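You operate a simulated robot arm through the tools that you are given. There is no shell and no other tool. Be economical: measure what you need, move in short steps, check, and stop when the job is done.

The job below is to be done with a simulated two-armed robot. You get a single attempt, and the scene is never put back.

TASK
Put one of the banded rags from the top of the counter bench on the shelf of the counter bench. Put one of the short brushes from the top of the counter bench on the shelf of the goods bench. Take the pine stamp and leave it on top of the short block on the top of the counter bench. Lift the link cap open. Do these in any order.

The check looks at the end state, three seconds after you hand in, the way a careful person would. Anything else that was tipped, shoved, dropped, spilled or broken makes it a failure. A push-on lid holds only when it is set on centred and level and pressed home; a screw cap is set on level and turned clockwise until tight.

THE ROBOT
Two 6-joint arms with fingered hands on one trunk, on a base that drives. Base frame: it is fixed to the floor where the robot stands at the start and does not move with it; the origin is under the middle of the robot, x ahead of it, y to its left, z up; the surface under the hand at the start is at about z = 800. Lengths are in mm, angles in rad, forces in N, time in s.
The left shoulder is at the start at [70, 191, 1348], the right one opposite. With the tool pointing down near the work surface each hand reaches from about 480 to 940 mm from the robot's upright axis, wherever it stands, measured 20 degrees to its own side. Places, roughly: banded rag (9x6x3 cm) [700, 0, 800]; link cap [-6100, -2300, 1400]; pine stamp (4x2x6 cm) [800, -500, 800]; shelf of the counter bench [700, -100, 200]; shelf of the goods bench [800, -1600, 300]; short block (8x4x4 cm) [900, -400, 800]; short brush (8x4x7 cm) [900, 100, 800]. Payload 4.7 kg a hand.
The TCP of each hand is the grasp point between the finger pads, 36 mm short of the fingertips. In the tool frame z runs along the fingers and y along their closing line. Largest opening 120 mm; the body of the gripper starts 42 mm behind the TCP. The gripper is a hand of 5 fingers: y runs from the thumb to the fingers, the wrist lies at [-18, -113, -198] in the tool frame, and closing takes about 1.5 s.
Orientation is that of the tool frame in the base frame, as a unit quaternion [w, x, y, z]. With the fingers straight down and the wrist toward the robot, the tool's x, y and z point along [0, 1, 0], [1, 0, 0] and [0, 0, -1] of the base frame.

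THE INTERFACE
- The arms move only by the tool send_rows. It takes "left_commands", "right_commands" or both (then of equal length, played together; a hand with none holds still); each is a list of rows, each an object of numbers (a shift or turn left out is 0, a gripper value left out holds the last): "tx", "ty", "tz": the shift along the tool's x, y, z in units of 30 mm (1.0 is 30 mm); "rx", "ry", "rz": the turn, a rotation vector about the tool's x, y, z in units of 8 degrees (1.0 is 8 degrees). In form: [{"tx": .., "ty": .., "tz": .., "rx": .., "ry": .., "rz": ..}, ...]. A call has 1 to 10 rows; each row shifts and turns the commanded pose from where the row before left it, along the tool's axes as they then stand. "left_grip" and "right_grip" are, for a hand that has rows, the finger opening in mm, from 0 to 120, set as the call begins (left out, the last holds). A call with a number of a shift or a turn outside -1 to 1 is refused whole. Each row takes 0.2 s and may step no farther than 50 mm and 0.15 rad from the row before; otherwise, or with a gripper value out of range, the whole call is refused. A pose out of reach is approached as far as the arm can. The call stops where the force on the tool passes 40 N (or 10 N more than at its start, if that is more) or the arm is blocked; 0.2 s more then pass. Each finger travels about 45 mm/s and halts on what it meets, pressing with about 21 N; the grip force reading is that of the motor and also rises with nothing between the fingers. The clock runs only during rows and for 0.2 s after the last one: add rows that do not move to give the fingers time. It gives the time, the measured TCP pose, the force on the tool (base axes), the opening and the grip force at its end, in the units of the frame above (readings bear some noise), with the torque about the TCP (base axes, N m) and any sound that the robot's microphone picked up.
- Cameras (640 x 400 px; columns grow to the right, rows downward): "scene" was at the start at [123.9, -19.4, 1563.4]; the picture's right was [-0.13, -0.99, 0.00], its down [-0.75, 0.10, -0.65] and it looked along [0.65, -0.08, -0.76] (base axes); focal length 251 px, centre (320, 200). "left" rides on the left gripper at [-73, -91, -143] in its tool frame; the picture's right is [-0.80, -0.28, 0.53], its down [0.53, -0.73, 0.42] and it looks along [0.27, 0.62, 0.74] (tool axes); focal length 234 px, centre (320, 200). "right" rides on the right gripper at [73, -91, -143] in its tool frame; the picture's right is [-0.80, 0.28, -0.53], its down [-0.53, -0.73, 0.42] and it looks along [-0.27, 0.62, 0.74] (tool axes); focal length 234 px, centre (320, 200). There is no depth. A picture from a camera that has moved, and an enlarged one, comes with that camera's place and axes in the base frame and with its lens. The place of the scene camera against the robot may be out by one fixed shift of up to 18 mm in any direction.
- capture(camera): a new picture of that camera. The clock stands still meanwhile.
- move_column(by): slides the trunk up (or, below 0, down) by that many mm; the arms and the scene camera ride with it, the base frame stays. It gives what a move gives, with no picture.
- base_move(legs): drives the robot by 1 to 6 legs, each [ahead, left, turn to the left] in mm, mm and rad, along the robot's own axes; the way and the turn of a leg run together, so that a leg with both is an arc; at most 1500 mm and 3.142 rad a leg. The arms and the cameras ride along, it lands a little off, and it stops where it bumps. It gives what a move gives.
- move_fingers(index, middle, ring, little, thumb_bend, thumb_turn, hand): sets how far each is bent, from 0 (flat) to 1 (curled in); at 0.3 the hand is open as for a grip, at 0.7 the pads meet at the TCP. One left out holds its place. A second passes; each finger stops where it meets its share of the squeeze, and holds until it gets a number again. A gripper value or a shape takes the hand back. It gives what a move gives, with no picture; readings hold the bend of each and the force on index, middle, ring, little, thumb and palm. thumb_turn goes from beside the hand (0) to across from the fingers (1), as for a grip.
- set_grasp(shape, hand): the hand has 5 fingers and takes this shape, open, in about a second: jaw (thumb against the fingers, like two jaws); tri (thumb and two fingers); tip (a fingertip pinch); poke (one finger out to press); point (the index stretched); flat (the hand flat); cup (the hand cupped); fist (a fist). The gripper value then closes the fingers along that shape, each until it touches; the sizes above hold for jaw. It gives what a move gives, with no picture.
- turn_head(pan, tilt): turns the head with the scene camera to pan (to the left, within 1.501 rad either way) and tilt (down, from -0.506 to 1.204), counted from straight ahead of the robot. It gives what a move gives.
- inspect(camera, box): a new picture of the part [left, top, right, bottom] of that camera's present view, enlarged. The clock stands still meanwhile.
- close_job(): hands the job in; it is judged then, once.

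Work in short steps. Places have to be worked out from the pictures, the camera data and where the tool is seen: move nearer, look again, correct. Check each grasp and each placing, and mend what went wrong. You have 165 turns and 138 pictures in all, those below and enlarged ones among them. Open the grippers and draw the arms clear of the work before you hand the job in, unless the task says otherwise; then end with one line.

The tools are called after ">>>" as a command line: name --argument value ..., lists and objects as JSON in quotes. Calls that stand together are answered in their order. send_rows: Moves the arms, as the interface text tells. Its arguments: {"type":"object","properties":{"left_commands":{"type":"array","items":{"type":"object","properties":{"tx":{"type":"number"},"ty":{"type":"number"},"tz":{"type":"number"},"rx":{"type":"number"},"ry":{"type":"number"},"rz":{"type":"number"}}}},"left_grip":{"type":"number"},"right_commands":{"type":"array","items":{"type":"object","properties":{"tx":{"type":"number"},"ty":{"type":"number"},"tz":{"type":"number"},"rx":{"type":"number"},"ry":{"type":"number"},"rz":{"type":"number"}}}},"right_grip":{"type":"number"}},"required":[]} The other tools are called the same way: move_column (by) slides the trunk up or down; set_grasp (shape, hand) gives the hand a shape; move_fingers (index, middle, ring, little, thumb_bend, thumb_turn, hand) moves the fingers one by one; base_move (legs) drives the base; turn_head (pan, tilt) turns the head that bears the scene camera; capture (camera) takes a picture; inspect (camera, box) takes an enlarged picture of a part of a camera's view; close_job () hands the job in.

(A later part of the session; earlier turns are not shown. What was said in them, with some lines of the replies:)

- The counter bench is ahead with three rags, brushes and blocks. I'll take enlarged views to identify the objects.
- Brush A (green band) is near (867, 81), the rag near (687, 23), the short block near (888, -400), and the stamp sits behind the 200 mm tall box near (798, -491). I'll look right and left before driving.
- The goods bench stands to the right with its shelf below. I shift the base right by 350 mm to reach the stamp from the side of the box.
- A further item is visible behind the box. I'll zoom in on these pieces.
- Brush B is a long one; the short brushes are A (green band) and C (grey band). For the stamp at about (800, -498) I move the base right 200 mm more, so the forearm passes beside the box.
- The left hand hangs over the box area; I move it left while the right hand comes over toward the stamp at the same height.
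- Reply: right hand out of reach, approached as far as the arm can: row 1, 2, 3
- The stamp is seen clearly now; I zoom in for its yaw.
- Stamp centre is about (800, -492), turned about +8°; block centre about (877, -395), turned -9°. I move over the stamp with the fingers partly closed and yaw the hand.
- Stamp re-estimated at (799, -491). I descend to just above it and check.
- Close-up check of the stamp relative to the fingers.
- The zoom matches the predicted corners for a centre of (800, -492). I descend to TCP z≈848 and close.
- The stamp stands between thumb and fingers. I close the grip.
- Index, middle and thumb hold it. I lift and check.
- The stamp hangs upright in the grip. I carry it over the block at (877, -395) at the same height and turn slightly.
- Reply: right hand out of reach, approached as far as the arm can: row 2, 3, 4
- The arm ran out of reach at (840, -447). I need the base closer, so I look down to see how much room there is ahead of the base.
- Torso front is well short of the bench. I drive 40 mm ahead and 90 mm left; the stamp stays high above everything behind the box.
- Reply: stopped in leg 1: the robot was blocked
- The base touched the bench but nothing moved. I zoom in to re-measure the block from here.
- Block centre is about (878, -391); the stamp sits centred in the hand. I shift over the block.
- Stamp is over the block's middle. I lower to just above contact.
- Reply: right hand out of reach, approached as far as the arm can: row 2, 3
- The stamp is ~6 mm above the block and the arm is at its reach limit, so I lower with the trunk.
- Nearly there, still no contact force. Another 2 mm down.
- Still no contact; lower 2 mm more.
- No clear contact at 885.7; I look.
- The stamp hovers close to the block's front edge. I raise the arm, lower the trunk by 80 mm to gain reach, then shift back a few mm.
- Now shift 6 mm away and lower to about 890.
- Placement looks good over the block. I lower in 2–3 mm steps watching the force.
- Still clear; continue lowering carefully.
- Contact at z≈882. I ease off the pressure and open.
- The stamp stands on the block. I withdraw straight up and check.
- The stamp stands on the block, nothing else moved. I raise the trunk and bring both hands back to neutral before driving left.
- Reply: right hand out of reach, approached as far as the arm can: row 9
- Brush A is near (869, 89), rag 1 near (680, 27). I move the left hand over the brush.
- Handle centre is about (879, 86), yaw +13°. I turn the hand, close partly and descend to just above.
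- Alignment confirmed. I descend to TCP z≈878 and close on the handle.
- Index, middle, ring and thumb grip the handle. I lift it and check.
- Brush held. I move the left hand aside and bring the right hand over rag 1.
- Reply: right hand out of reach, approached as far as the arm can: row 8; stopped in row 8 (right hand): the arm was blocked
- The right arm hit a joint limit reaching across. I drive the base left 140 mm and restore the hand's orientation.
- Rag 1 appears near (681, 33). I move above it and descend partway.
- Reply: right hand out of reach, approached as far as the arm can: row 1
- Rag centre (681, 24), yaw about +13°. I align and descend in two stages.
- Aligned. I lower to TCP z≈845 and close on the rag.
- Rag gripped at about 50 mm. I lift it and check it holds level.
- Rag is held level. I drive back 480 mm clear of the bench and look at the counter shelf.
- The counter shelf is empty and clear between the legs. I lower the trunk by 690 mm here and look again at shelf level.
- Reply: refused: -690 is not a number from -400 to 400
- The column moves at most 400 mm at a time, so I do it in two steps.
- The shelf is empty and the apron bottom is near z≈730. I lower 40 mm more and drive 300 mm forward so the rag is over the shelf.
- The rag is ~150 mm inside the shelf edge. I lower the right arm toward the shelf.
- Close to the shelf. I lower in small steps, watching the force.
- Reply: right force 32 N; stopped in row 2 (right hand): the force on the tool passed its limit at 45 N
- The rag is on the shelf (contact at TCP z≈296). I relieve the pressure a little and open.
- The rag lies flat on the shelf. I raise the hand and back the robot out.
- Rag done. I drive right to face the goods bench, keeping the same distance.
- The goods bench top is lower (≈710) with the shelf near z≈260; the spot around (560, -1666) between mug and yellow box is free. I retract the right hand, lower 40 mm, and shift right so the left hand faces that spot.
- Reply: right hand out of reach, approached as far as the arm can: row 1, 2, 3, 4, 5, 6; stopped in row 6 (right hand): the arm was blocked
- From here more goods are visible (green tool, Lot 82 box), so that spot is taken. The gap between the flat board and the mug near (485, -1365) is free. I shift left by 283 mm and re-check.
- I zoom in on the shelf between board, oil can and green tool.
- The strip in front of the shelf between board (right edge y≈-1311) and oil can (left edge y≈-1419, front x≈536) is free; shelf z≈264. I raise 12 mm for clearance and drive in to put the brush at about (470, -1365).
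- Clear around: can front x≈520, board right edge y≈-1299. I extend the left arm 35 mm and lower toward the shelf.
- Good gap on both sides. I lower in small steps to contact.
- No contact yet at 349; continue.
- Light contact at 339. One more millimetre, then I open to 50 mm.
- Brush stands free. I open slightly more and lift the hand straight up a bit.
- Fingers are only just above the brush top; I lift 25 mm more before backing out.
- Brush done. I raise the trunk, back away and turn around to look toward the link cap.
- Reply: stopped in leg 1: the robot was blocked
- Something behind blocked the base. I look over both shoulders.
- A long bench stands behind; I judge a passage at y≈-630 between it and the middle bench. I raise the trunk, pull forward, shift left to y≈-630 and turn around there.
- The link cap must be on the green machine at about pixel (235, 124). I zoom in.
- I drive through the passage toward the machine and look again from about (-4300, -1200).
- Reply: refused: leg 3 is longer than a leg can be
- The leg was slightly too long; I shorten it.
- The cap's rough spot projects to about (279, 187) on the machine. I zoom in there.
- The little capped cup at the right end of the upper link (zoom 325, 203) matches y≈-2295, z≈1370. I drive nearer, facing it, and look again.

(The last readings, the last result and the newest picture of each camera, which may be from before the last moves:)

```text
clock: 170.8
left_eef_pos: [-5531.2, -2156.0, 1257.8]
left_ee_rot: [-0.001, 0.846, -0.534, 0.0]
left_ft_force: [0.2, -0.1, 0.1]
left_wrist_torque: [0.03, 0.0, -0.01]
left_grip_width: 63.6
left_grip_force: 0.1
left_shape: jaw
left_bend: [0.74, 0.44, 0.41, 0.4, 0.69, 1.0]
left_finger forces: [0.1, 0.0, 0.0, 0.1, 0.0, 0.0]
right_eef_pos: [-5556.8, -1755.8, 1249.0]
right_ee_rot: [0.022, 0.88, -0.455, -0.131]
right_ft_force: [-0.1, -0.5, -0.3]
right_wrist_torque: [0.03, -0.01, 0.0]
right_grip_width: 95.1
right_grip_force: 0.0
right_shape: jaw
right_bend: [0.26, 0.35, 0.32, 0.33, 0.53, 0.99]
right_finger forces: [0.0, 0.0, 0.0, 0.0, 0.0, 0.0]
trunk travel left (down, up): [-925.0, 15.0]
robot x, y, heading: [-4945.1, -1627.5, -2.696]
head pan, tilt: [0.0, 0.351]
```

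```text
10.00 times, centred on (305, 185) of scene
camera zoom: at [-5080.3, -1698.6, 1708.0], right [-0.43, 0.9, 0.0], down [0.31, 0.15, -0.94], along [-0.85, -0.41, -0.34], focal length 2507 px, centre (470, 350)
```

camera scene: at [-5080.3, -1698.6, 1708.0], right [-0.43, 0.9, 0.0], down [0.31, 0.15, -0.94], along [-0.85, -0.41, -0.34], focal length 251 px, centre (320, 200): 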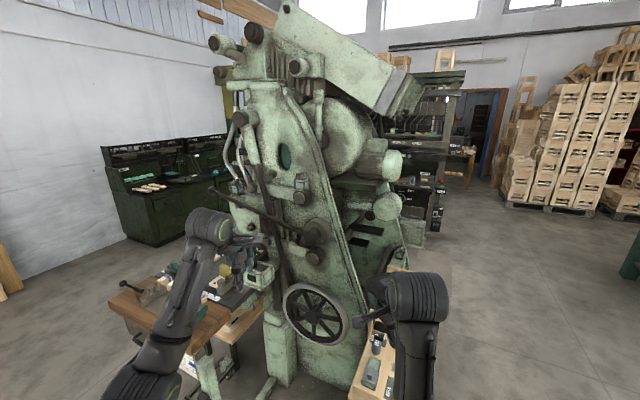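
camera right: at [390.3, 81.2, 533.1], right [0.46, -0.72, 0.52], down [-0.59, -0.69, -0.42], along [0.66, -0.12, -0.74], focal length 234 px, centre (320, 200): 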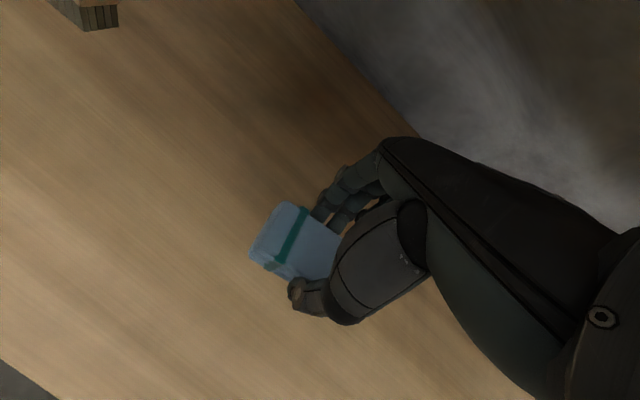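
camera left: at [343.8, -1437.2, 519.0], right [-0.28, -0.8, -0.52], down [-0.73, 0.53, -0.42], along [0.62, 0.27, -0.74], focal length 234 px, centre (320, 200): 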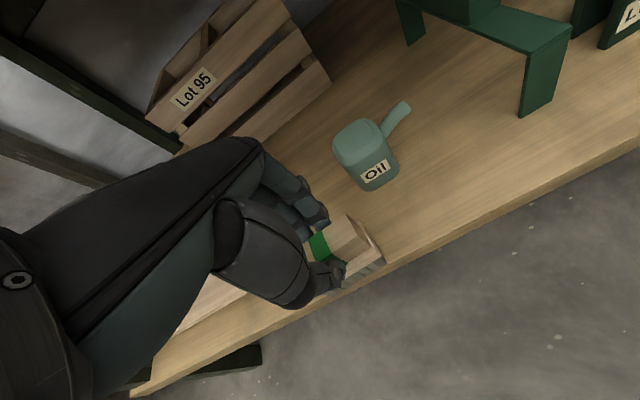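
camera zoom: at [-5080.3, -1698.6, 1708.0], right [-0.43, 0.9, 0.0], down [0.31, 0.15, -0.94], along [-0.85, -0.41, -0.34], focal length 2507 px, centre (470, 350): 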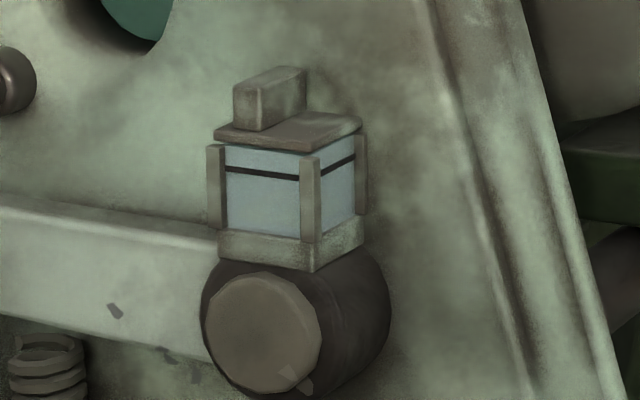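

The link cap is a hinged lid at about (-6133, -2306, 1390) with a bar knob on its left (-y) edge, so the hinge should be on the right. I'll push it open with the left index finger from the left; first I swing the right arm aside, set the left hand to "point" and pitch it forward 45°.

>>> set_grasp --hand "left" --shape "point"

>>> send_rows --right_commands '[{"tx": -1}, {"tx": -1}, {"tx": -1}, {"tx": -1}, {"tx": -1}, {"tx": -1}, {"tx": -1}, {"tx": -1}]' --left_commands '[{"rx": -1}, {"rx": -1}, {"rx": -1}, {"rx": -1}, {"rx": -1}, {"rx": -0.6}, {}, {}]'

>>> capture --camera "left"

>>> capture --camera "scene"

```text
clock: 171.8
left_eef_pos: [-5531.2, -2154.8, 1257.8]
left_ee_rot: [-0.001, 0.846, -0.534, 0.0]
left_ft_force: [-0.6, 0.8, -0.1]
left_wrist_torque: [-0.02, -0.01, -0.03]
left_grip_width: 114.2
left_grip_force: 0.0
left_shape: point
left_bend: [0.19, 1.0, 1.0, 1.0, 0.98, 0.88]
left_finger forces: [0.1, 0.2, 0.0, 0.0, 0.1, 0.1]
right_eef_pos: [-5556.9, -1755.7, 1249.1]
right_ee_rot: [0.023, 0.88, -0.456, -0.131]
right_ft_force: [0.5, 0.3, -0.6]
right_wrist_torque: [0.04, 0.02, 0.01]
right_grip_width: 94.8
right_grip_force: 0.1
right_shape: jaw
right_bend: [0.26, 0.35, 0.32, 0.33, 0.53, 0.99]
right_finger forces: [0.1, 0.1, 0.1, 0.0, 0.0, 0.0]
trunk travel left (down, up): [-925.0, 15.0]
robot x, y, heading: [-4947.0, -1626.9, -2.694]
head pan, tilt: [0.0, 0.351]
```

```text
clock: 173.6
left_eef_pos: [-5530.2, -2152.5, 1258.3]
left_ee_rot: [0.321, 0.782, -0.494, -0.203]
left_ft_force: [-0.2, 0.2, 0.6]
left_wrist_torque: [0.0, 0.02, 0.0]
left_grip_width: 114.1
left_grip_force: 0.1
left_shape: point
left_bend: [0.19, 1.0, 1.0, 1.0, 0.98, 0.88]
left_finger forces: [0.1, 0.0, 0.1, 0.1, 0.1, 0.1]
right_eef_pos: [-5699.9, -1568.7, 1277.4]
right_ee_rot: [0.023, 0.881, -0.455, -0.129]
right_ft_force: [-0.6, 0.2, -0.2]
right_wrist_torque: [-0.04, 0.01, 0.02]
right_grip_width: 95.1
right_grip_force: 0.0
right_shape: jaw
right_bend: [0.26, 0.35, 0.32, 0.33, 0.53, 0.99]
right_finger forces: [0.1, 0.0, 0.1, 0.0, 0.1, 0.0]
right hand out of reach, approached as far as the arm can: row 1, 2, 3
trunk travel left (down, up): [-925.0, 15.0]
robot x, y, heading: [-4948.1, -1623.1, -2.701]
head pan, tilt: [0.0, 0.351]
```

```text
38 pictures are left
camera left: at [-5412.5, -2016.1, 1295.2], right [-0.5, 0.65, -0.57], down [0.43, -0.39, -0.82], along [-0.75, -0.65, -0.09], focal length 234 px, centre (320, 200)
```

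left: 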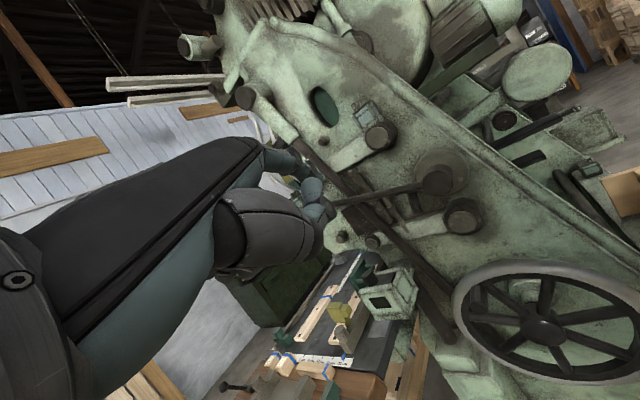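

```text
37 pictures are left
camera scene: at [-5080.8, -1696.1, 1708.0], right [-0.43, 0.9, 0.0], down [0.31, 0.15, -0.94], along [-0.85, -0.41, -0.34], focal length 251 px, centre (320, 200)
```

scene: 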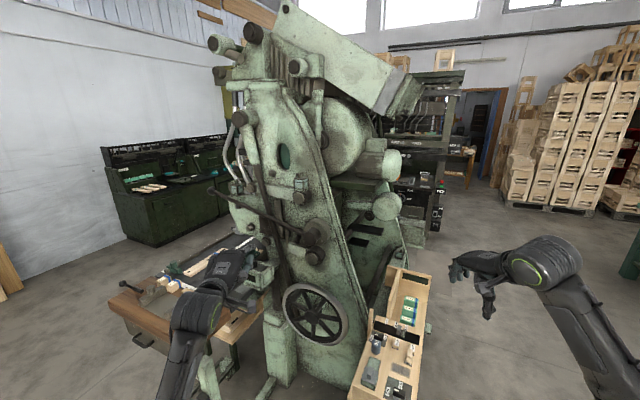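

Desk and tool cabinet limit the base to about x≈-5270. I raise and retract the left hand, turn to face -x, and drive to (-5120, -2130).

>>> send_rows --left_commands '[{"ty": 0.13, "tz": -0.92}, {"ty": 0.13, "tz": -0.92}, {"ty": 0.13, "tz": -0.92}, {"ty": 0.13, "tz": -0.92}, {"ty": 0.13, "tz": -0.92}, {"ty": 0.13, "tz": -0.92}, {"ty": 0.13, "tz": -0.92}, {"ty": 0.13, "tz": -0.92}]'

>>> base_move --legs '[[0, 0, -0.44], [170, 507, 0]]'

>>> turn_head --pan 0.1 --tilt 0.45

>>> capture --camera "scene"

>>> capture --camera "left"

```text
clock: 175.3
left_eef_pos: [-5410.7, -2097.0, 1437.5]
left_ee_rot: [0.321, 0.782, -0.494, -0.204]
left_ft_force: [-0.5, -0.2, -1.0]
left_wrist_torque: [0.01, 0.02, 0.03]
left_grip_width: 114.2
left_grip_force: 0.0
left_shape: point
left_bend: [0.19, 1.0, 1.0, 1.0, 0.98, 0.88]
left_finger forces: [0.0, 0.0, 0.0, 0.1, 0.0, 0.0]
right_eef_pos: [-5698.5, -1569.2, 1277.3]
right_ee_rot: [0.023, 0.881, -0.455, -0.13]
right_ft_force: [0.2, 0.3, 0.3]
right_wrist_torque: [-0.04, 0.0, -0.01]
right_grip_width: 94.9
right_grip_force: 0.0
right_shape: jaw
right_bend: [0.26, 0.35, 0.32, 0.33, 0.53, 0.99]
right_finger forces: [0.0, 0.0, 0.0, 0.1, 0.1, 0.0]
trunk travel left (down, up): [-925.0, 15.0]
robot x, y, heading: [-4948.9, -1625.5, -2.694]
head pan, tilt: [0.0, 0.351]
```

```text
clock: 179.8
left_eef_pos: [-5732.1, -2362.0, 1436.9]
left_ee_rot: [0.269, 0.657, -0.651, -0.267]
left_ft_force: [-0.5, 0.3, 0.5]
left_wrist_torque: [-0.01, 0.01, 0.01]
left_grip_width: 113.9
left_grip_force: 0.0
left_shape: point
left_bend: [0.19, 1.0, 1.0, 1.0, 0.98, 0.88]
left_finger forces: [0.0, 0.0, 0.0, 0.0, 0.1, 0.0]
right_eef_pos: [-5769.9, -1762.9, 1277.7]
right_ee_rot: [-0.006, 0.761, -0.635, -0.132]
right_ft_force: [0.0, 0.3, 0.8]
right_wrist_torque: [-0.03, -0.01, 0.02]
right_grip_width: 94.7
right_grip_force: 0.1
right_shape: jaw
right_bend: [0.26, 0.35, 0.32, 0.33, 0.53, 0.99]
right_finger forces: [0.1, 0.1, 0.1, 0.0, 0.0, 0.1]
trunk travel left (down, up): [-925.0, 15.0]
robot x, y, heading: [-5113.0, -2135.8, -3.128]
head pan, tilt: [0.0, 0.351]
```

```text
clock: 180.4
left_eef_pos: [-5733.1, -2363.8, 1437.2]
left_ee_rot: [0.269, 0.657, -0.652, -0.268]
left_ft_force: [0.3, -0.4, -0.6]
left_wrist_torque: [0.01, -0.02, -0.02]
left_grip_width: 114.2
left_grip_force: 0.0
left_shape: point
left_bend: [0.19, 1.0, 1.0, 1.0, 0.98, 0.88]
left_finger forces: [0.1, 0.0, 0.0, 0.1, 0.0, 0.0]
right_eef_pos: [-5769.6, -1763.9, 1277.1]
right_ee_rot: [-0.006, 0.761, -0.635, -0.132]
right_ft_force: [0.1, 0.8, 0.3]
right_wrist_torque: [0.0, 0.02, -0.01]
right_grip_width: 94.8
right_grip_force: 0.1
right_shape: jaw
right_bend: [0.26, 0.35, 0.32, 0.33, 0.53, 0.99]
right_finger forces: [0.1, 0.0, 0.0, 0.0, 0.1, 0.1]
trunk travel left (down, up): [-925.0, 15.0]
robot x, y, heading: [-5117.5, -2134.2, -3.13]
head pan, tilt: [0.099, 0.45]
```

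```text
36 pictures are left
camera scene: at [-5258.6, -2153.9, 1698.8], right [-0.11, 0.99, 0.0], down [0.43, 0.05, -0.9], along [-0.9, -0.1, -0.44], focal length 251 px, centre (320, 200)
```

scene: 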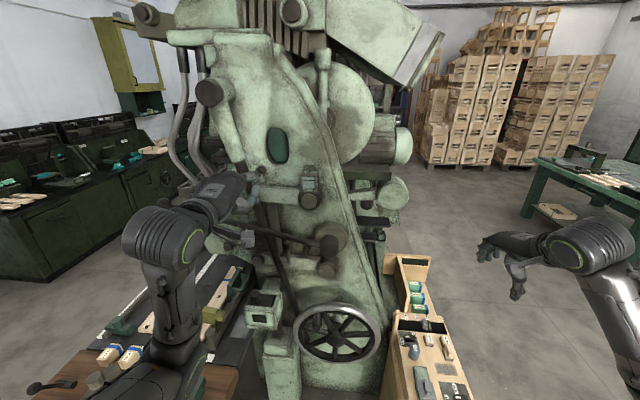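

```text
35 pictures are left
camera left: at [-5567.1, -2289.5, 1473.9], right [-0.18, 0.8, -0.57], down [0.23, -0.53, -0.82], along [-0.96, -0.27, -0.09], focal length 234 px, centre (320, 200)
```

left: 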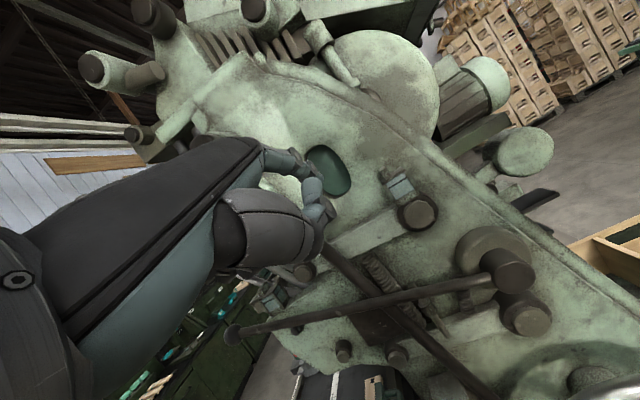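

>>> inspect --camera "scene" --box '[190, 140, 350, 240]'

>>> inspect --camera "left" --box '[240, 120, 440, 260]'

```text
4.00 times, centred on (270, 190) of scene
camera zoom: at [-5258.6, -2153.9, 1698.8], right [-0.11, 0.99, 0.0], down [0.43, 0.05, -0.9], along [-0.9, -0.1, -0.44], focal length 1003 px, centre (520, 240)
```

zoom: 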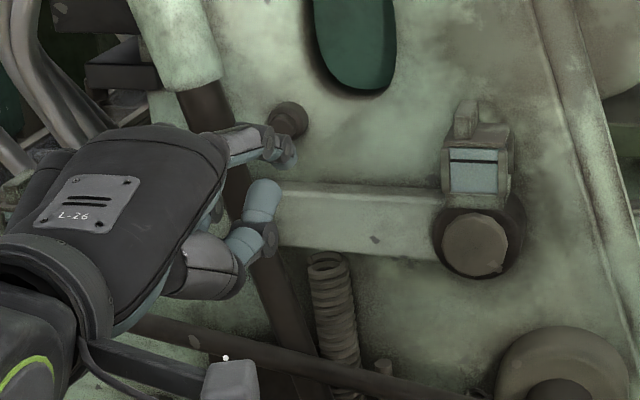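

```text
2.86 times, centred on (340, 190) of left
camera zoom: at [-5567.1, -2289.5, 1473.9], right [-0.18, 0.8, -0.57], down [0.23, -0.53, -0.82], along [-0.96, -0.27, -0.09], focal length 669 px, centre (263, 229)
```

zoom: 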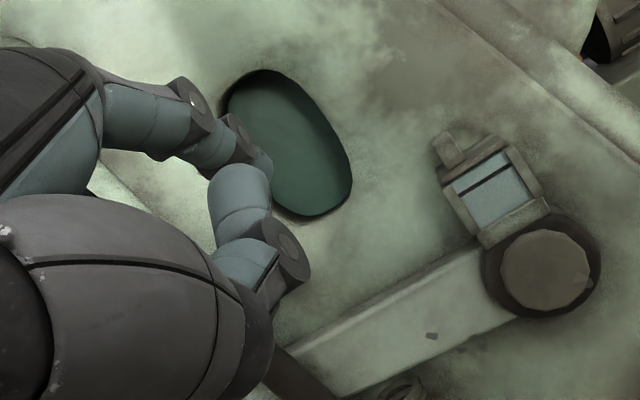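

The index finger points straight ahead, its tip about 60 mm beyond the thumb. The knob's front is near (-6100, -2295, 1400). I drive 150 mm nearer and re-measure with the hand camera.

>>> base_move --legs '[[150, 0, -0.012]]'

>>> inspect --camera "left" --box '[240, 100, 480, 260]'

>>> inspect --camera "scene" --box '[180, 120, 380, 245]'

```text
clock: 181.8
left_eef_pos: [-5880.7, -2355.9, 1438.9]
left_ee_rot: [-0.268, -0.652, 0.655, 0.27]
left_ft_force: [0.4, 0.6, 0.1]
left_wrist_torque: [0.0, 0.03, 0.02]
left_grip_width: 114.3
left_grip_force: 0.1
left_shape: point
left_bend: [0.19, 1.0, 1.0, 1.0, 0.98, 0.88]
left_finger forces: [0.0, 0.0, 0.0, 0.0, 0.0, 0.0]
right_eef_pos: [-5911.3, -1756.5, 1278.8]
right_ee_rot: [-0.007, 0.757, -0.64, -0.134]
right_ft_force: [-0.5, 1.2, 0.9]
right_wrist_torque: [0.02, 0.0, 0.04]
right_grip_width: 95.1
right_grip_force: 0.1
right_shape: jaw
right_bend: [0.26, 0.35, 0.32, 0.33, 0.53, 0.99]
right_finger forces: [0.0, 0.0, 0.1, 0.1, 0.1, 0.0]
trunk travel left (down, up): [-925.0, 15.0]
robot x, y, heading: [-5262.4, -2131.3, 3.131]
head pan, tilt: [0.099, 0.45]
```

```text
2.50 times, centred on (360, 180) of left
camera zoom: at [-5714.6, -2284.4, 1475.0], right [-0.17, 0.81, -0.57], down [0.22, -0.53, -0.82], along [-0.96, -0.26, -0.09], focal length 585 px, centre (220, 250)
```

zoom: 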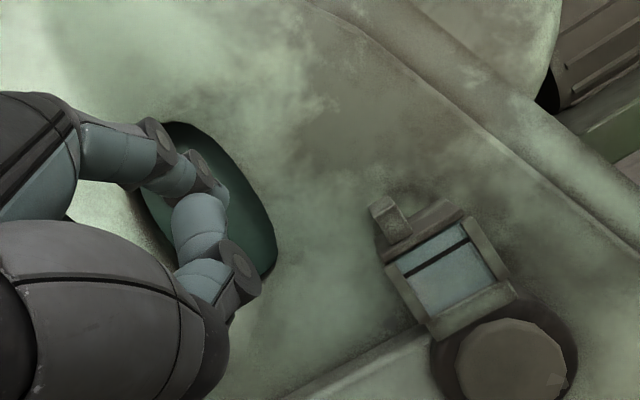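

```text
3.20 times, centred on (280, 182) of scene
camera zoom: at [-5403.9, -2152.8, 1699.1], right [-0.1, 1.0, 0.0], down [0.43, 0.04, -0.9], along [-0.9, -0.09, -0.43], focal length 802 px, centre (448, 256)
```

zoom: 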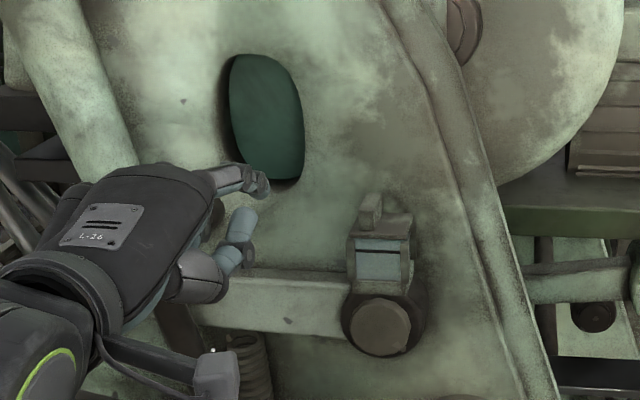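

The range to the cap is uncertain (x between -6020 and -6110), so I advance the hand 60 mm with the finger left of the cap and measure again by parallax.

>>> send_rows --left_commands '[{"ty": 0.48, "tz": 0.47}, {"ty": 0.48, "tz": 0.47}, {"ty": 0.47, "tz": 0.47}, {}]'

>>> inspect --camera "left" --box '[240, 100, 480, 260]'

>>> inspect --camera "scene" --box '[220, 140, 340, 220]'

```text
clock: 182.8
left_eef_pos: [-5941.9, -2356.1, 1438.2]
left_ee_rot: [-0.267, -0.653, 0.656, 0.27]
left_ft_force: [0.6, -0.5, 0.9]
left_wrist_torque: [-0.01, 0.01, -0.01]
left_grip_width: 114.1
left_grip_force: 0.0
left_shape: point
left_bend: [0.19, 1.0, 1.0, 1.0, 0.98, 0.88]
left_finger forces: [0.1, 0.0, 0.1, 0.1, 0.0, 0.0]
right_eef_pos: [-5913.7, -1757.0, 1277.7]
right_ee_rot: [-0.007, 0.757, -0.64, -0.131]
right_ft_force: [0.2, 0.3, -0.1]
right_wrist_torque: [0.03, 0.01, 0.02]
right_grip_width: 94.8
right_grip_force: 0.0
right_shape: jaw
right_bend: [0.26, 0.35, 0.32, 0.33, 0.53, 0.99]
right_finger forces: [0.0, 0.0, 0.0, 0.0, 0.0, 0.0]
trunk travel left (down, up): [-925.0, 15.0]
robot x, y, heading: [-5262.6, -2134.7, 3.138]
head pan, tilt: [0.099, 0.45]
```

```text
2.50 times, centred on (360, 180) of left
camera zoom: at [-5776.7, -2284.2, 1474.3], right [-0.17, 0.81, -0.57], down [0.22, -0.53, -0.82], along [-0.96, -0.26, -0.09], focal length 585 px, centre (220, 250)
```

zoom: 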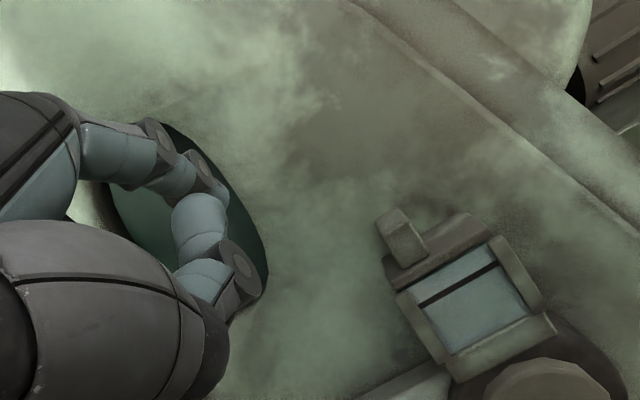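

```text
5.00 times, centred on (280, 180) of scene
camera zoom: at [-5407.0, -2152.7, 1698.8], right [-0.1, 1.0, 0.0], down [0.43, 0.04, -0.9], along [-0.9, -0.09, -0.44], focal length 1254 px, centre (520, 300)
```

zoom: 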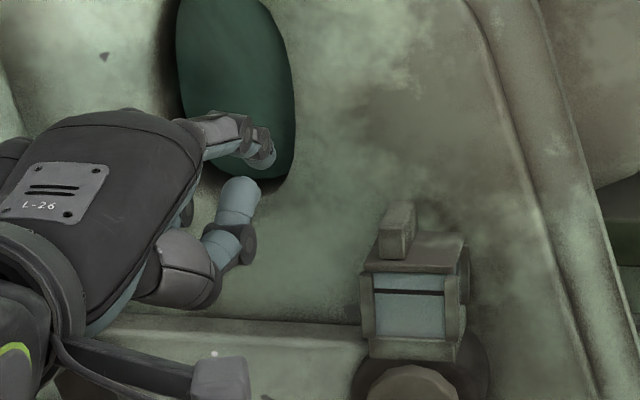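

Parallax puts the cap front near x≈-6060, left edge y≈-2300, lid top z≈1385; the index tip is ~43 mm left of it and ~80 mm above. I lower 60 mm, then advance 65 mm, staying left of the knob.

>>> send_rows --left_commands '[{"ty": -0.47, "tz": 0.48}, {"ty": -0.47, "tz": 0.48}, {"ty": -0.47, "tz": 0.48}, {"ty": 0.5, "tz": 0.5}, {"ty": 0.5, "tz": 0.5}, {"ty": 0.5, "tz": 0.5}, {}]'

>>> inspect --camera "left" --box '[240, 100, 480, 260]'

>>> inspect --camera "scene" --box '[220, 140, 340, 220]'

```text
clock: 184.4
left_eef_pos: [-6006.9, -2354.4, 1376.9]
left_ee_rot: [-0.268, -0.653, 0.655, 0.27]
left_ft_force: [-0.9, -0.1, 0.1]
left_wrist_torque: [-0.02, -0.01, 0.0]
left_grip_width: 114.3
left_grip_force: 0.0
left_shape: point
left_bend: [0.19, 1.0, 1.0, 1.0, 0.98, 0.88]
left_finger forces: [0.1, 0.0, 0.1, 0.0, 0.0, 0.0]
right_eef_pos: [-5915.5, -1755.7, 1277.6]
right_ee_rot: [-0.008, 0.758, -0.639, -0.131]
right_ft_force: [-0.1, 0.2, -0.2]
right_wrist_torque: [-0.01, 0.01, 0.01]
right_grip_width: 95.0
right_grip_force: 0.0
right_shape: jaw
right_bend: [0.26, 0.35, 0.32, 0.33, 0.53, 0.99]
right_finger forces: [0.0, 0.1, 0.1, 0.0, 0.0, 0.0]
trunk travel left (down, up): [-925.0, 15.0]
robot x, y, heading: [-5261.7, -2134.3, 3.137]
head pan, tilt: [0.099, 0.45]
```

```text
2.50 times, centred on (360, 180) of left
camera zoom: at [-5840.5, -2282.7, 1413.1], right [-0.17, 0.81, -0.57], down [0.22, -0.53, -0.82], along [-0.96, -0.26, -0.09], focal length 585 px, centre (220, 250)
```

zoom: 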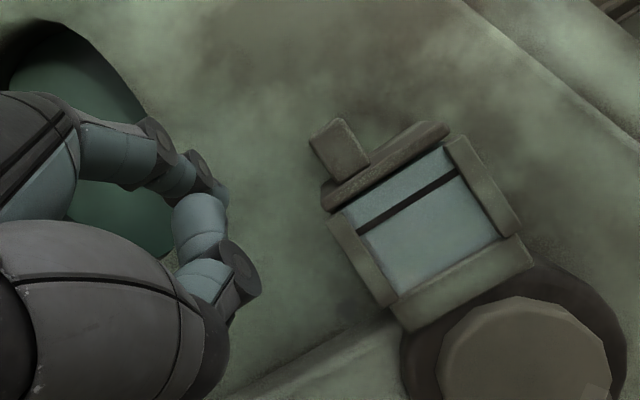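

```text
5.00 times, centred on (280, 180) of scene
camera zoom: at [-5407.5, -2152.6, 1698.7], right [-0.1, 1.0, 0.0], down [0.43, 0.04, -0.9], along [-0.9, -0.09, -0.44], focal length 1254 px, centre (520, 300)
```

zoom: 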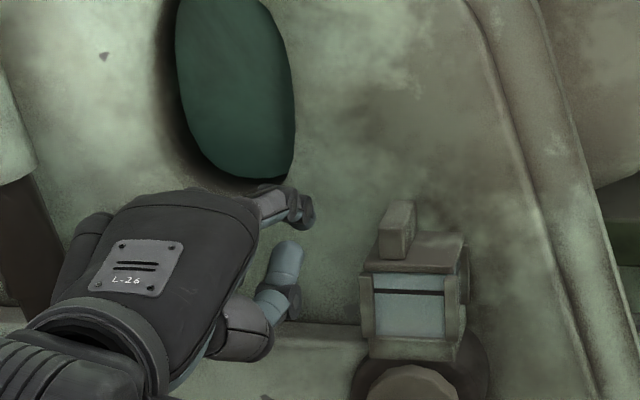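

The index tip is alongside the cap, ~40 mm left of the knob and slightly high. I lower 7 mm, move right 30 mm and look.

>>> send_rows --left_commands '[{"ty": -0.164, "tz": 0.166}, {"tx": -0.5}, {"tx": -0.5}, {}]'

>>> inspect --camera "scene" --box '[240, 150, 340, 215]'

>>> inspect --camera "left" --box '[240, 100, 480, 260]'

```text
clock: 185.4
left_eef_pos: [-6008.4, -2325.6, 1367.8]
left_ee_rot: [-0.268, -0.653, 0.655, 0.27]
left_ft_force: [-0.8, -0.5, 0.6]
left_wrist_torque: [-0.01, 0.0, -0.05]
left_grip_width: 114.2
left_grip_force: 0.1
left_shape: point
left_bend: [0.19, 1.0, 1.0, 1.0, 0.98, 0.88]
left_finger forces: [0.1, 0.0, 0.0, 0.0, 0.0, 0.0]
right_eef_pos: [-5914.0, -1757.1, 1275.7]
right_ee_rot: [-0.008, 0.757, -0.64, -0.133]
right_ft_force: [0.6, 0.2, -0.3]
right_wrist_torque: [0.0, -0.02, -0.02]
right_grip_width: 94.9
right_grip_force: 0.1
right_shape: jaw
right_bend: [0.26, 0.35, 0.32, 0.33, 0.53, 0.99]
right_finger forces: [0.0, 0.1, 0.1, 0.0, 0.1, 0.1]
trunk travel left (down, up): [-925.0, 15.0]
robot x, y, heading: [-5263.6, -2136.7, 3.138]
head pan, tilt: [0.099, 0.45]
```

```text
6.15 times, centred on (290, 182) of scene
camera zoom: at [-5407.4, -2153.9, 1698.7], right [-0.1, 1.0, 0.0], down [0.43, 0.04, -0.9], along [-0.9, -0.09, -0.44], focal length 1543 px, centre (505, 308)
```

zoom: 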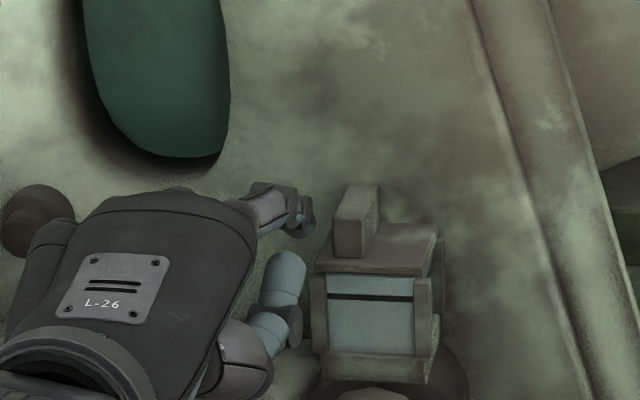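

```text
2.50 times, centred on (360, 180) of left
camera zoom: at [-5841.3, -2253.8, 1405.6], right [-0.17, 0.81, -0.57], down [0.22, -0.53, -0.82], along [-0.96, -0.26, -0.09], focal length 585 px, centre (220, 250)
```

zoom: 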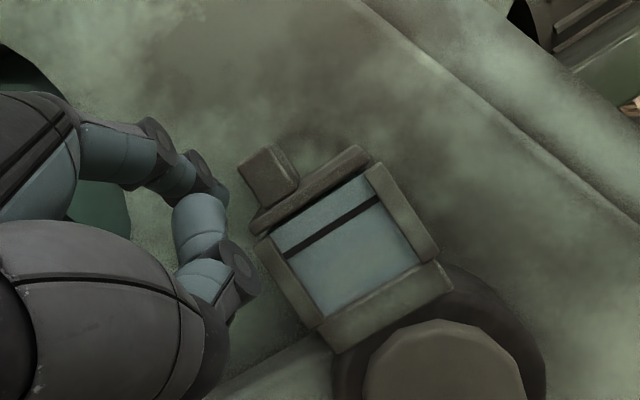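

The geometry fits: index at knob height, ~9 mm from it, with the cap front at x≈-6077. I advance slightly, push right onto the knob and begin the arc up and over.

>>> send_rows --left_commands '[{"ty": 0.17, "tz": 0.4}, {"tx": -0.25}, {"tx": -0.25}, {"tx": -0.19, "ty": 0.29, "tz": -0.295}, {"tx": -0.287, "ty": 0.248, "tz": -0.252}, {}]'

>>> inspect --camera "scene" --box '[240, 150, 340, 215]'

>>> inspect --camera "left" --box '[240, 100, 480, 260]'

```text
clock: 186.8
left_eef_pos: [-6019.8, -2295.7, 1387.8]
left_ee_rot: [-0.268, -0.653, 0.655, 0.27]
left_ft_force: [0.7, -1.7, 2.3]
left_wrist_torque: [0.12, 0.17, 0.08]
left_grip_width: 0.0
left_grip_force: 0.0
left_shape: point
left_bend: [0.18, 1.0, 1.0, 1.0, 0.98, 0.88]
left_finger forces: [3.1, 0.0, 0.0, 0.1, 0.1, 0.0]
right_eef_pos: [-5913.6, -1757.0, 1276.4]
right_ee_rot: [-0.007, 0.758, -0.639, -0.132]
right_ft_force: [-1.0, -0.1, 0.2]
right_wrist_torque: [0.04, 0.0, 0.01]
right_grip_width: 95.0
right_grip_force: 0.0
right_shape: jaw
right_bend: [0.26, 0.35, 0.32, 0.33, 0.53, 0.99]
right_finger forces: [0.0, 0.1, 0.1, 0.0, 0.0, 0.0]
trunk travel left (down, up): [-925.0, 15.0]
robot x, y, heading: [-5261.3, -2131.2, 3.137]
head pan, tilt: [0.099, 0.45]
```

```text
6.15 times, centred on (290, 182) of scene
camera zoom: at [-5407.0, -2153.5, 1698.8], right [-0.1, 1.0, 0.0], down [0.43, 0.04, -0.9], along [-0.9, -0.09, -0.44], focal length 1543 px, centre (505, 308)
```

zoom: 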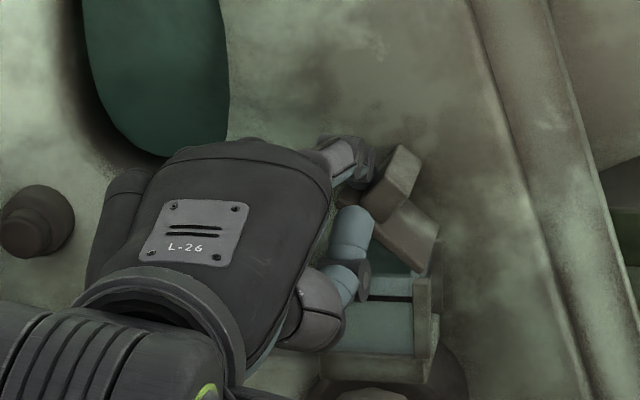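

```text
2.50 times, centred on (360, 180) of left
camera zoom: at [-5853.6, -2224.0, 1424.2], right [-0.17, 0.81, -0.57], down [0.22, -0.53, -0.82], along [-0.96, -0.26, -0.09], focal length 585 px, centre (220, 250)
```

zoom: 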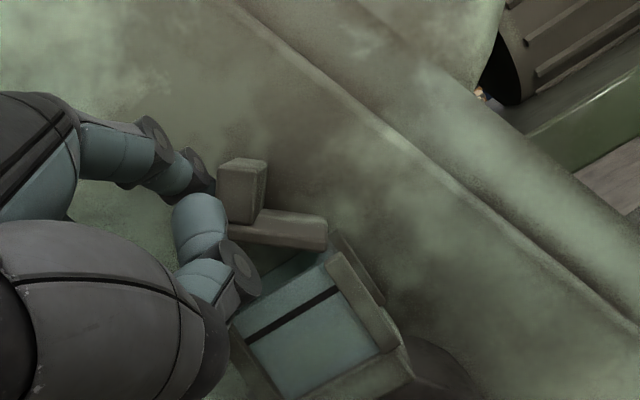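

The lid is lifting about its right-hand hinge (~35°). I continue along the arc.

>>> send_rows --left_commands '[{"tx": -0.37, "ty": 0.2, "tz": -0.2}, {"tx": -0.42, "ty": 0.13, "tz": -0.13}, {"tx": -0.45, "ty": 0.06, "tz": -0.06}, {}]'

>>> inspect --camera "scene" --box '[240, 150, 340, 215]'

>>> inspect --camera "left" --box '[240, 100, 480, 260]'

```text
clock: 187.8
left_eef_pos: [-6020.8, -2259.7, 1404.0]
left_ee_rot: [-0.268, -0.653, 0.655, 0.269]
left_ft_force: [-0.1, 0.4, 0.3]
left_wrist_torque: [0.02, 0.0, -0.02]
left_grip_width: 0.0
left_grip_force: 0.2
left_shape: point
left_bend: [0.19, 1.0, 1.0, 1.0, 0.98, 0.88]
left_finger forces: [0.0, 0.0, 0.1, 0.1, 0.0, 0.0]
right_eef_pos: [-5914.2, -1756.7, 1277.0]
right_ee_rot: [-0.007, 0.756, -0.641, -0.131]
right_ft_force: [0.4, 1.0, -0.2]
right_wrist_torque: [0.02, -0.02, -0.02]
right_grip_width: 95.0
right_grip_force: 0.1
right_shape: jaw
right_bend: [0.26, 0.35, 0.32, 0.33, 0.53, 0.99]
right_finger forces: [0.0, 0.0, 0.0, 0.0, 0.0, 0.1]
trunk travel left (down, up): [-925.0, 15.0]
robot x, y, heading: [-5265.4, -2132.3, 3.134]
head pan, tilt: [0.099, 0.45]
```

```text
6.15 times, centred on (290, 182) of scene
camera zoom: at [-5407.6, -2152.7, 1698.7], right [-0.1, 1.0, 0.0], down [0.43, 0.04, -0.9], along [-0.9, -0.09, -0.44], focal length 1543 px, centre (505, 308)
```

zoom: 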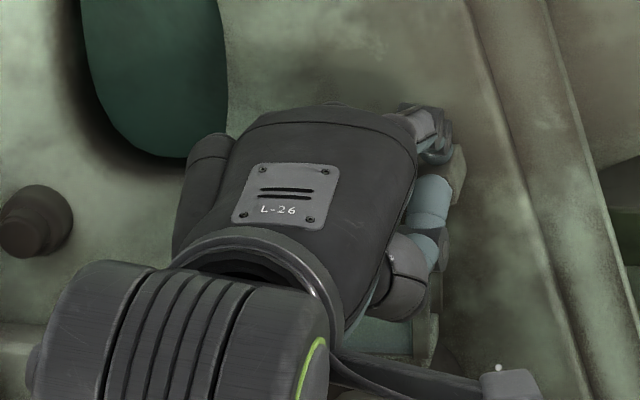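

```text
2.50 times, centred on (360, 180) of left
camera zoom: at [-5853.9, -2187.4, 1440.5], right [-0.17, 0.81, -0.57], down [0.22, -0.53, -0.82], along [-0.96, -0.26, -0.09], focal length 585 px, centre (220, 250)
```

zoom: 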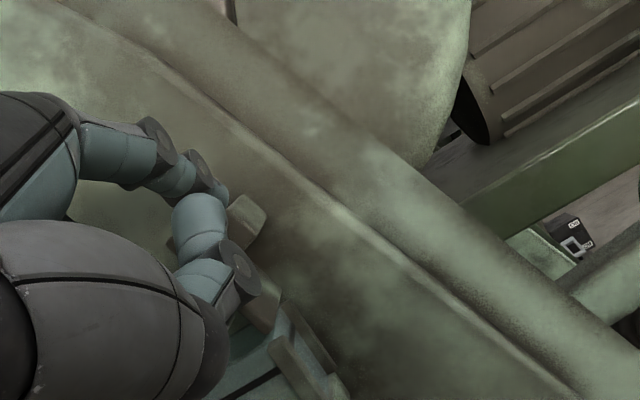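

The lid is near upright. I push a bit further right so it tips past vertical, then look.

>>> send_rows --left_commands '[{"tx": -0.45}, {"tx": -0.45, "ty": -0.05, "tz": 0.05}, {}, {}]'

>>> inspect --camera "left" --box '[200, 100, 440, 260]'

```text
clock: 188.8
left_eef_pos: [-6017.7, -2232.2, 1401.8]
left_ee_rot: [-0.267, -0.653, 0.655, 0.27]
left_ft_force: [-0.9, -0.4, -0.1]
left_wrist_torque: [-0.02, -0.01, -0.01]
left_grip_width: 0.0
left_grip_force: 0.1
left_shape: point
left_bend: [0.19, 1.0, 1.0, 1.0, 0.98, 0.88]
left_finger forces: [0.1, 0.0, 0.0, 0.0, 0.0, 0.0]
right_eef_pos: [-5914.7, -1757.1, 1276.7]
right_ee_rot: [-0.007, 0.757, -0.64, -0.132]
right_ft_force: [0.7, -0.2, -0.7]
right_wrist_torque: [-0.02, 0.03, -0.02]
right_grip_width: 94.7
right_grip_force: 0.0
right_shape: jaw
right_bend: [0.26, 0.35, 0.32, 0.33, 0.53, 0.99]
right_finger forces: [0.1, 0.0, 0.0, 0.0, 0.0, 0.0]
trunk travel left (down, up): [-925.0, 15.0]
robot x, y, heading: [-5263.2, -2136.0, 3.138]
head pan, tilt: [0.099, 0.45]
```

```text
2.50 times, centred on (320, 180) of left
camera zoom: at [-5852.5, -2160.1, 1438.9], right [-0.17, 0.81, -0.57], down [0.22, -0.53, -0.82], along [-0.96, -0.26, -0.09], focal length 585 px, centre (320, 250)
```

zoom: 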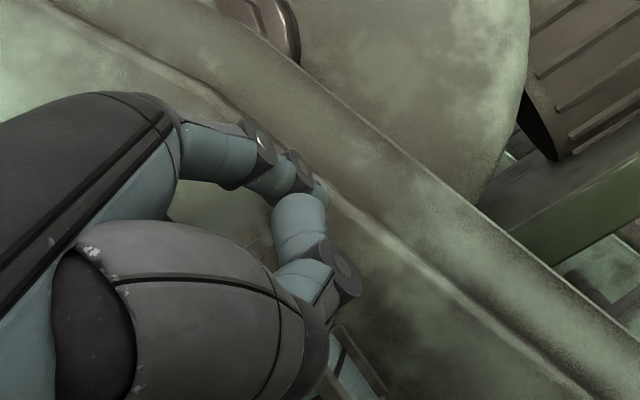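

The lid is hidden by the hand now. I lift the hand straight up and look.

>>> send_rows --left_commands '[{"ty": 0.5, "tz": -0.5}, {"ty": 0.6, "tz": -0.6}, {"ty": 0.7, "tz": -0.7}, {"ty": 0.1, "tz": -1}, {"ty": -0.2, "tz": -1}, {}]'

>>> inspect --camera "left" --box '[200, 150, 520, 360]'

>>> inspect --camera "scene" --box '[240, 140, 360, 220]'

```text
clock: 190.2
left_eef_pos: [-5975.9, -2231.1, 1518.1]
left_ee_rot: [-0.267, -0.652, 0.656, 0.27]
left_ft_force: [0.2, -0.6, 0.3]
left_wrist_torque: [0.0, -0.02, -0.03]
left_grip_width: 0.1
left_grip_force: 0.0
left_shape: point
left_bend: [0.19, 1.0, 1.0, 1.0, 0.98, 0.88]
left_finger forces: [0.0, 0.0, 0.0, 0.0, 0.0, 0.0]
right_eef_pos: [-5915.9, -1756.9, 1277.4]
right_ee_rot: [-0.007, 0.757, -0.64, -0.132]
right_ft_force: [0.9, 0.3, 0.0]
right_wrist_torque: [0.01, -0.03, 0.03]
right_grip_width: 94.9
right_grip_force: 0.0
right_shape: jaw
right_bend: [0.26, 0.35, 0.32, 0.33, 0.53, 0.99]
right_finger forces: [0.0, 0.0, 0.1, 0.0, 0.0, 0.1]
trunk travel left (down, up): [-925.0, 15.0]
robot x, y, heading: [-5264.1, -2132.9, 3.14]
head pan, tilt: [0.099, 0.45]
```

```text
1.90 times, centred on (360, 255) of left
camera zoom: at [-5809.3, -2160.0, 1556.3], right [-0.17, 0.81, -0.57], down [0.22, -0.53, -0.82], along [-0.96, -0.26, -0.09], focal length 446 px, centre (244, 95)
```

zoom: 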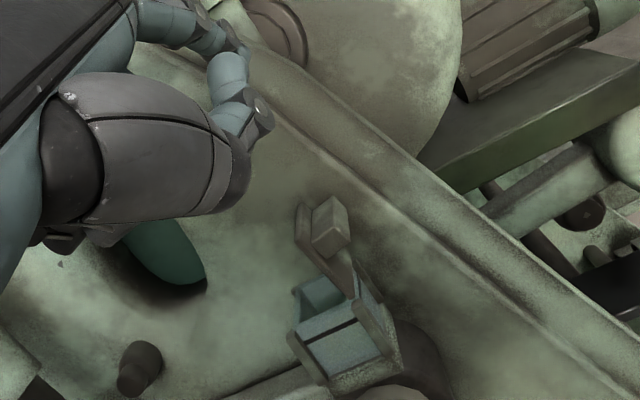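

```text
5.00 times, centred on (300, 180) of scene
camera zoom: at [-5408.2, -2152.7, 1698.7], right [-0.1, 1.0, 0.0], down [0.43, 0.04, -0.9], along [-0.9, -0.09, -0.44], focal length 1254 px, centre (420, 300)
```

zoom: 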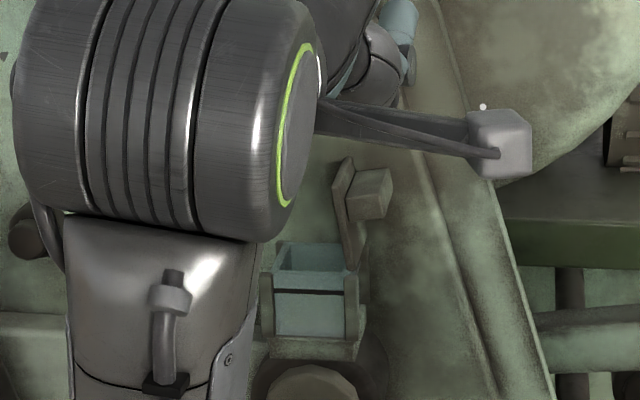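

The lid stands open past vertical and stays there. I back the robot away, open the left hand, and check once more.

>>> base_move --legs '[[-300, 0, 0]]'

>>> set_grasp --hand "left" --shape "jaw"

>>> send_rows --left_commands '[{"tx": 0.8}, {"tx": 0.8}, {"tx": 0.8}, {"tx": 0.8}]' --left_grip 110

>>> capture --camera "scene"

>>> inspect --camera "scene" --box '[230, 120, 370, 220]'

```text
clock: 192.2
left_eef_pos: [-5678.8, -2234.3, 1519.3]
left_ee_rot: [-0.267, -0.654, 0.655, 0.269]
left_ft_force: [-0.1, -0.1, 0.3]
left_wrist_torque: [-0.03, -0.03, 0.0]
left_grip_width: 0.0
left_grip_force: 0.1
left_shape: point
left_bend: [0.19, 1.0, 1.0, 1.0, 0.98, 0.88]
left_finger forces: [0.1, 0.0, 0.1, 0.1, 0.0, 0.0]
right_eef_pos: [-5620.1, -1759.4, 1275.6]
right_ee_rot: [-0.007, 0.758, -0.638, -0.131]
right_ft_force: [-0.7, -0.1, 0.2]
right_wrist_torque: [0.0, -0.04, 0.0]
right_grip_width: 94.9
right_grip_force: 0.0
right_shape: jaw
right_bend: [0.26, 0.35, 0.32, 0.33, 0.53, 0.99]
right_finger forces: [0.1, 0.0, 0.0, 0.1, 0.0, 0.1]
trunk travel left (down, up): [-925.0, 15.0]
robot x, y, heading: [-4964.0, -2136.2, -3.142]
head pan, tilt: [0.099, 0.45]
```

```text
clock: 193.2
left_eef_pos: [-5677.9, -2234.4, 1520.0]
left_ee_rot: [-0.268, -0.653, 0.655, 0.27]
left_ft_force: [0.2, -0.8, -0.5]
left_wrist_torque: [0.03, 0.04, 0.01]
left_grip_width: 120.0
left_grip_force: 0.1
left_shape: jaw
left_bend: [0.3, 0.3, 0.3, 0.3, 0.3, 0.97]
left_finger forces: [0.0, 0.1, 0.1, 0.1, 0.1, 0.0]
right_eef_pos: [-5617.3, -1759.4, 1278.2]
right_ee_rot: [-0.007, 0.758, -0.639, -0.132]
right_ft_force: [0.9, 0.4, 0.5]
right_wrist_torque: [0.01, 0.0, 0.02]
right_grip_width: 94.8
right_grip_force: 0.1
right_shape: jaw
right_bend: [0.26, 0.35, 0.32, 0.33, 0.53, 0.99]
right_finger forces: [0.0, 0.1, 0.0, 0.0, 0.0, 0.1]
trunk travel left (down, up): [-925.0, 15.0]
robot x, y, heading: [-4967.7, -2134.6, -3.143]
head pan, tilt: [0.099, 0.45]
```

```text
clock: 194.2
left_eef_pos: [-5679.3, -2332.1, 1517.9]
left_ee_rot: [-0.268, -0.654, 0.654, 0.27]
left_ft_force: [0.9, -0.1, -0.4]
left_wrist_torque: [0.02, -0.01, 0.0]
left_grip_width: 110.2
left_grip_force: 0.1
left_shape: jaw
left_bend: [0.28, 0.31, 0.3, 0.31, 0.36, 0.98]
left_finger forces: [0.1, 0.0, 0.0, 0.0, 0.1, 0.0]
right_eef_pos: [-5616.8, -1760.4, 1278.8]
right_ee_rot: [-0.007, 0.758, -0.638, -0.133]
right_ft_force: [0.9, -0.7, -0.3]
right_wrist_torque: [0.02, 0.0, 0.0]
right_grip_width: 95.1
right_grip_force: 0.1
right_shape: jaw
right_bend: [0.26, 0.35, 0.32, 0.33, 0.53, 0.99]
right_finger forces: [0.1, 0.0, 0.0, 0.1, 0.0, 0.0]
trunk travel left (down, up): [-925.0, 15.0]
robot x, y, heading: [-4968.9, -2135.6, -3.14]
head pan, tilt: [0.099, 0.45]
```

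```text
17 pictures are left
camera scene: at [-5109.9, -2156.0, 1698.7], right [-0.1, 0.99, 0.0], down [0.43, 0.04, -0.9], along [-0.9, -0.09, -0.44], focal length 251 px, centre (320, 200)
```

scene: 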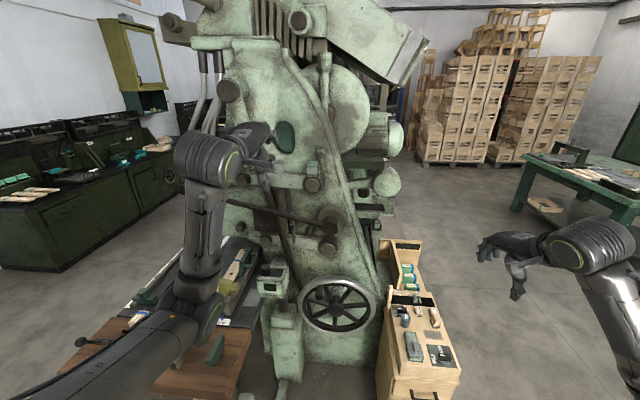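

```text
4.00 times, centred on (300, 170) of scene
camera zoom: at [-5109.9, -2156.0, 1698.7], right [-0.1, 0.99, 0.0], down [0.43, 0.04, -0.9], along [-0.9, -0.09, -0.44], focal length 1003 px, centre (400, 320)
```

zoom: 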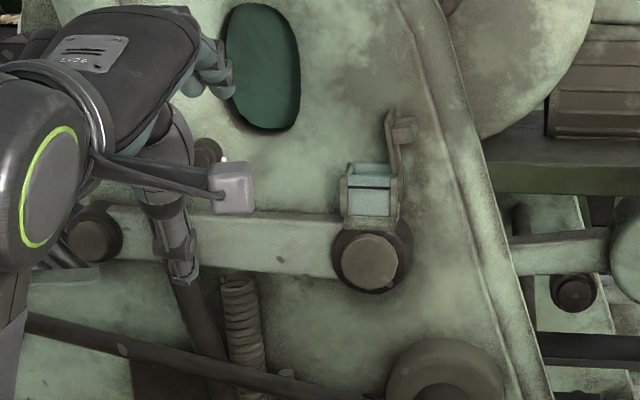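

The cap is open and stable. The stamp, rag and brush are all placed, and both hands are open and clear, so I hand in.

>>> close_job

```text
The job is handed in.
```

I handed in with all four parts done: a banded rag is on the counter bench shelf, a short brush is on the goods bench shelf, the pine stamp is standing on the short block, and the link cap is open. On the way the base lightly bumped the counter bench and another bench. I saw nothing out of place in the pictures afterwards, but I didn't go back for a close check.
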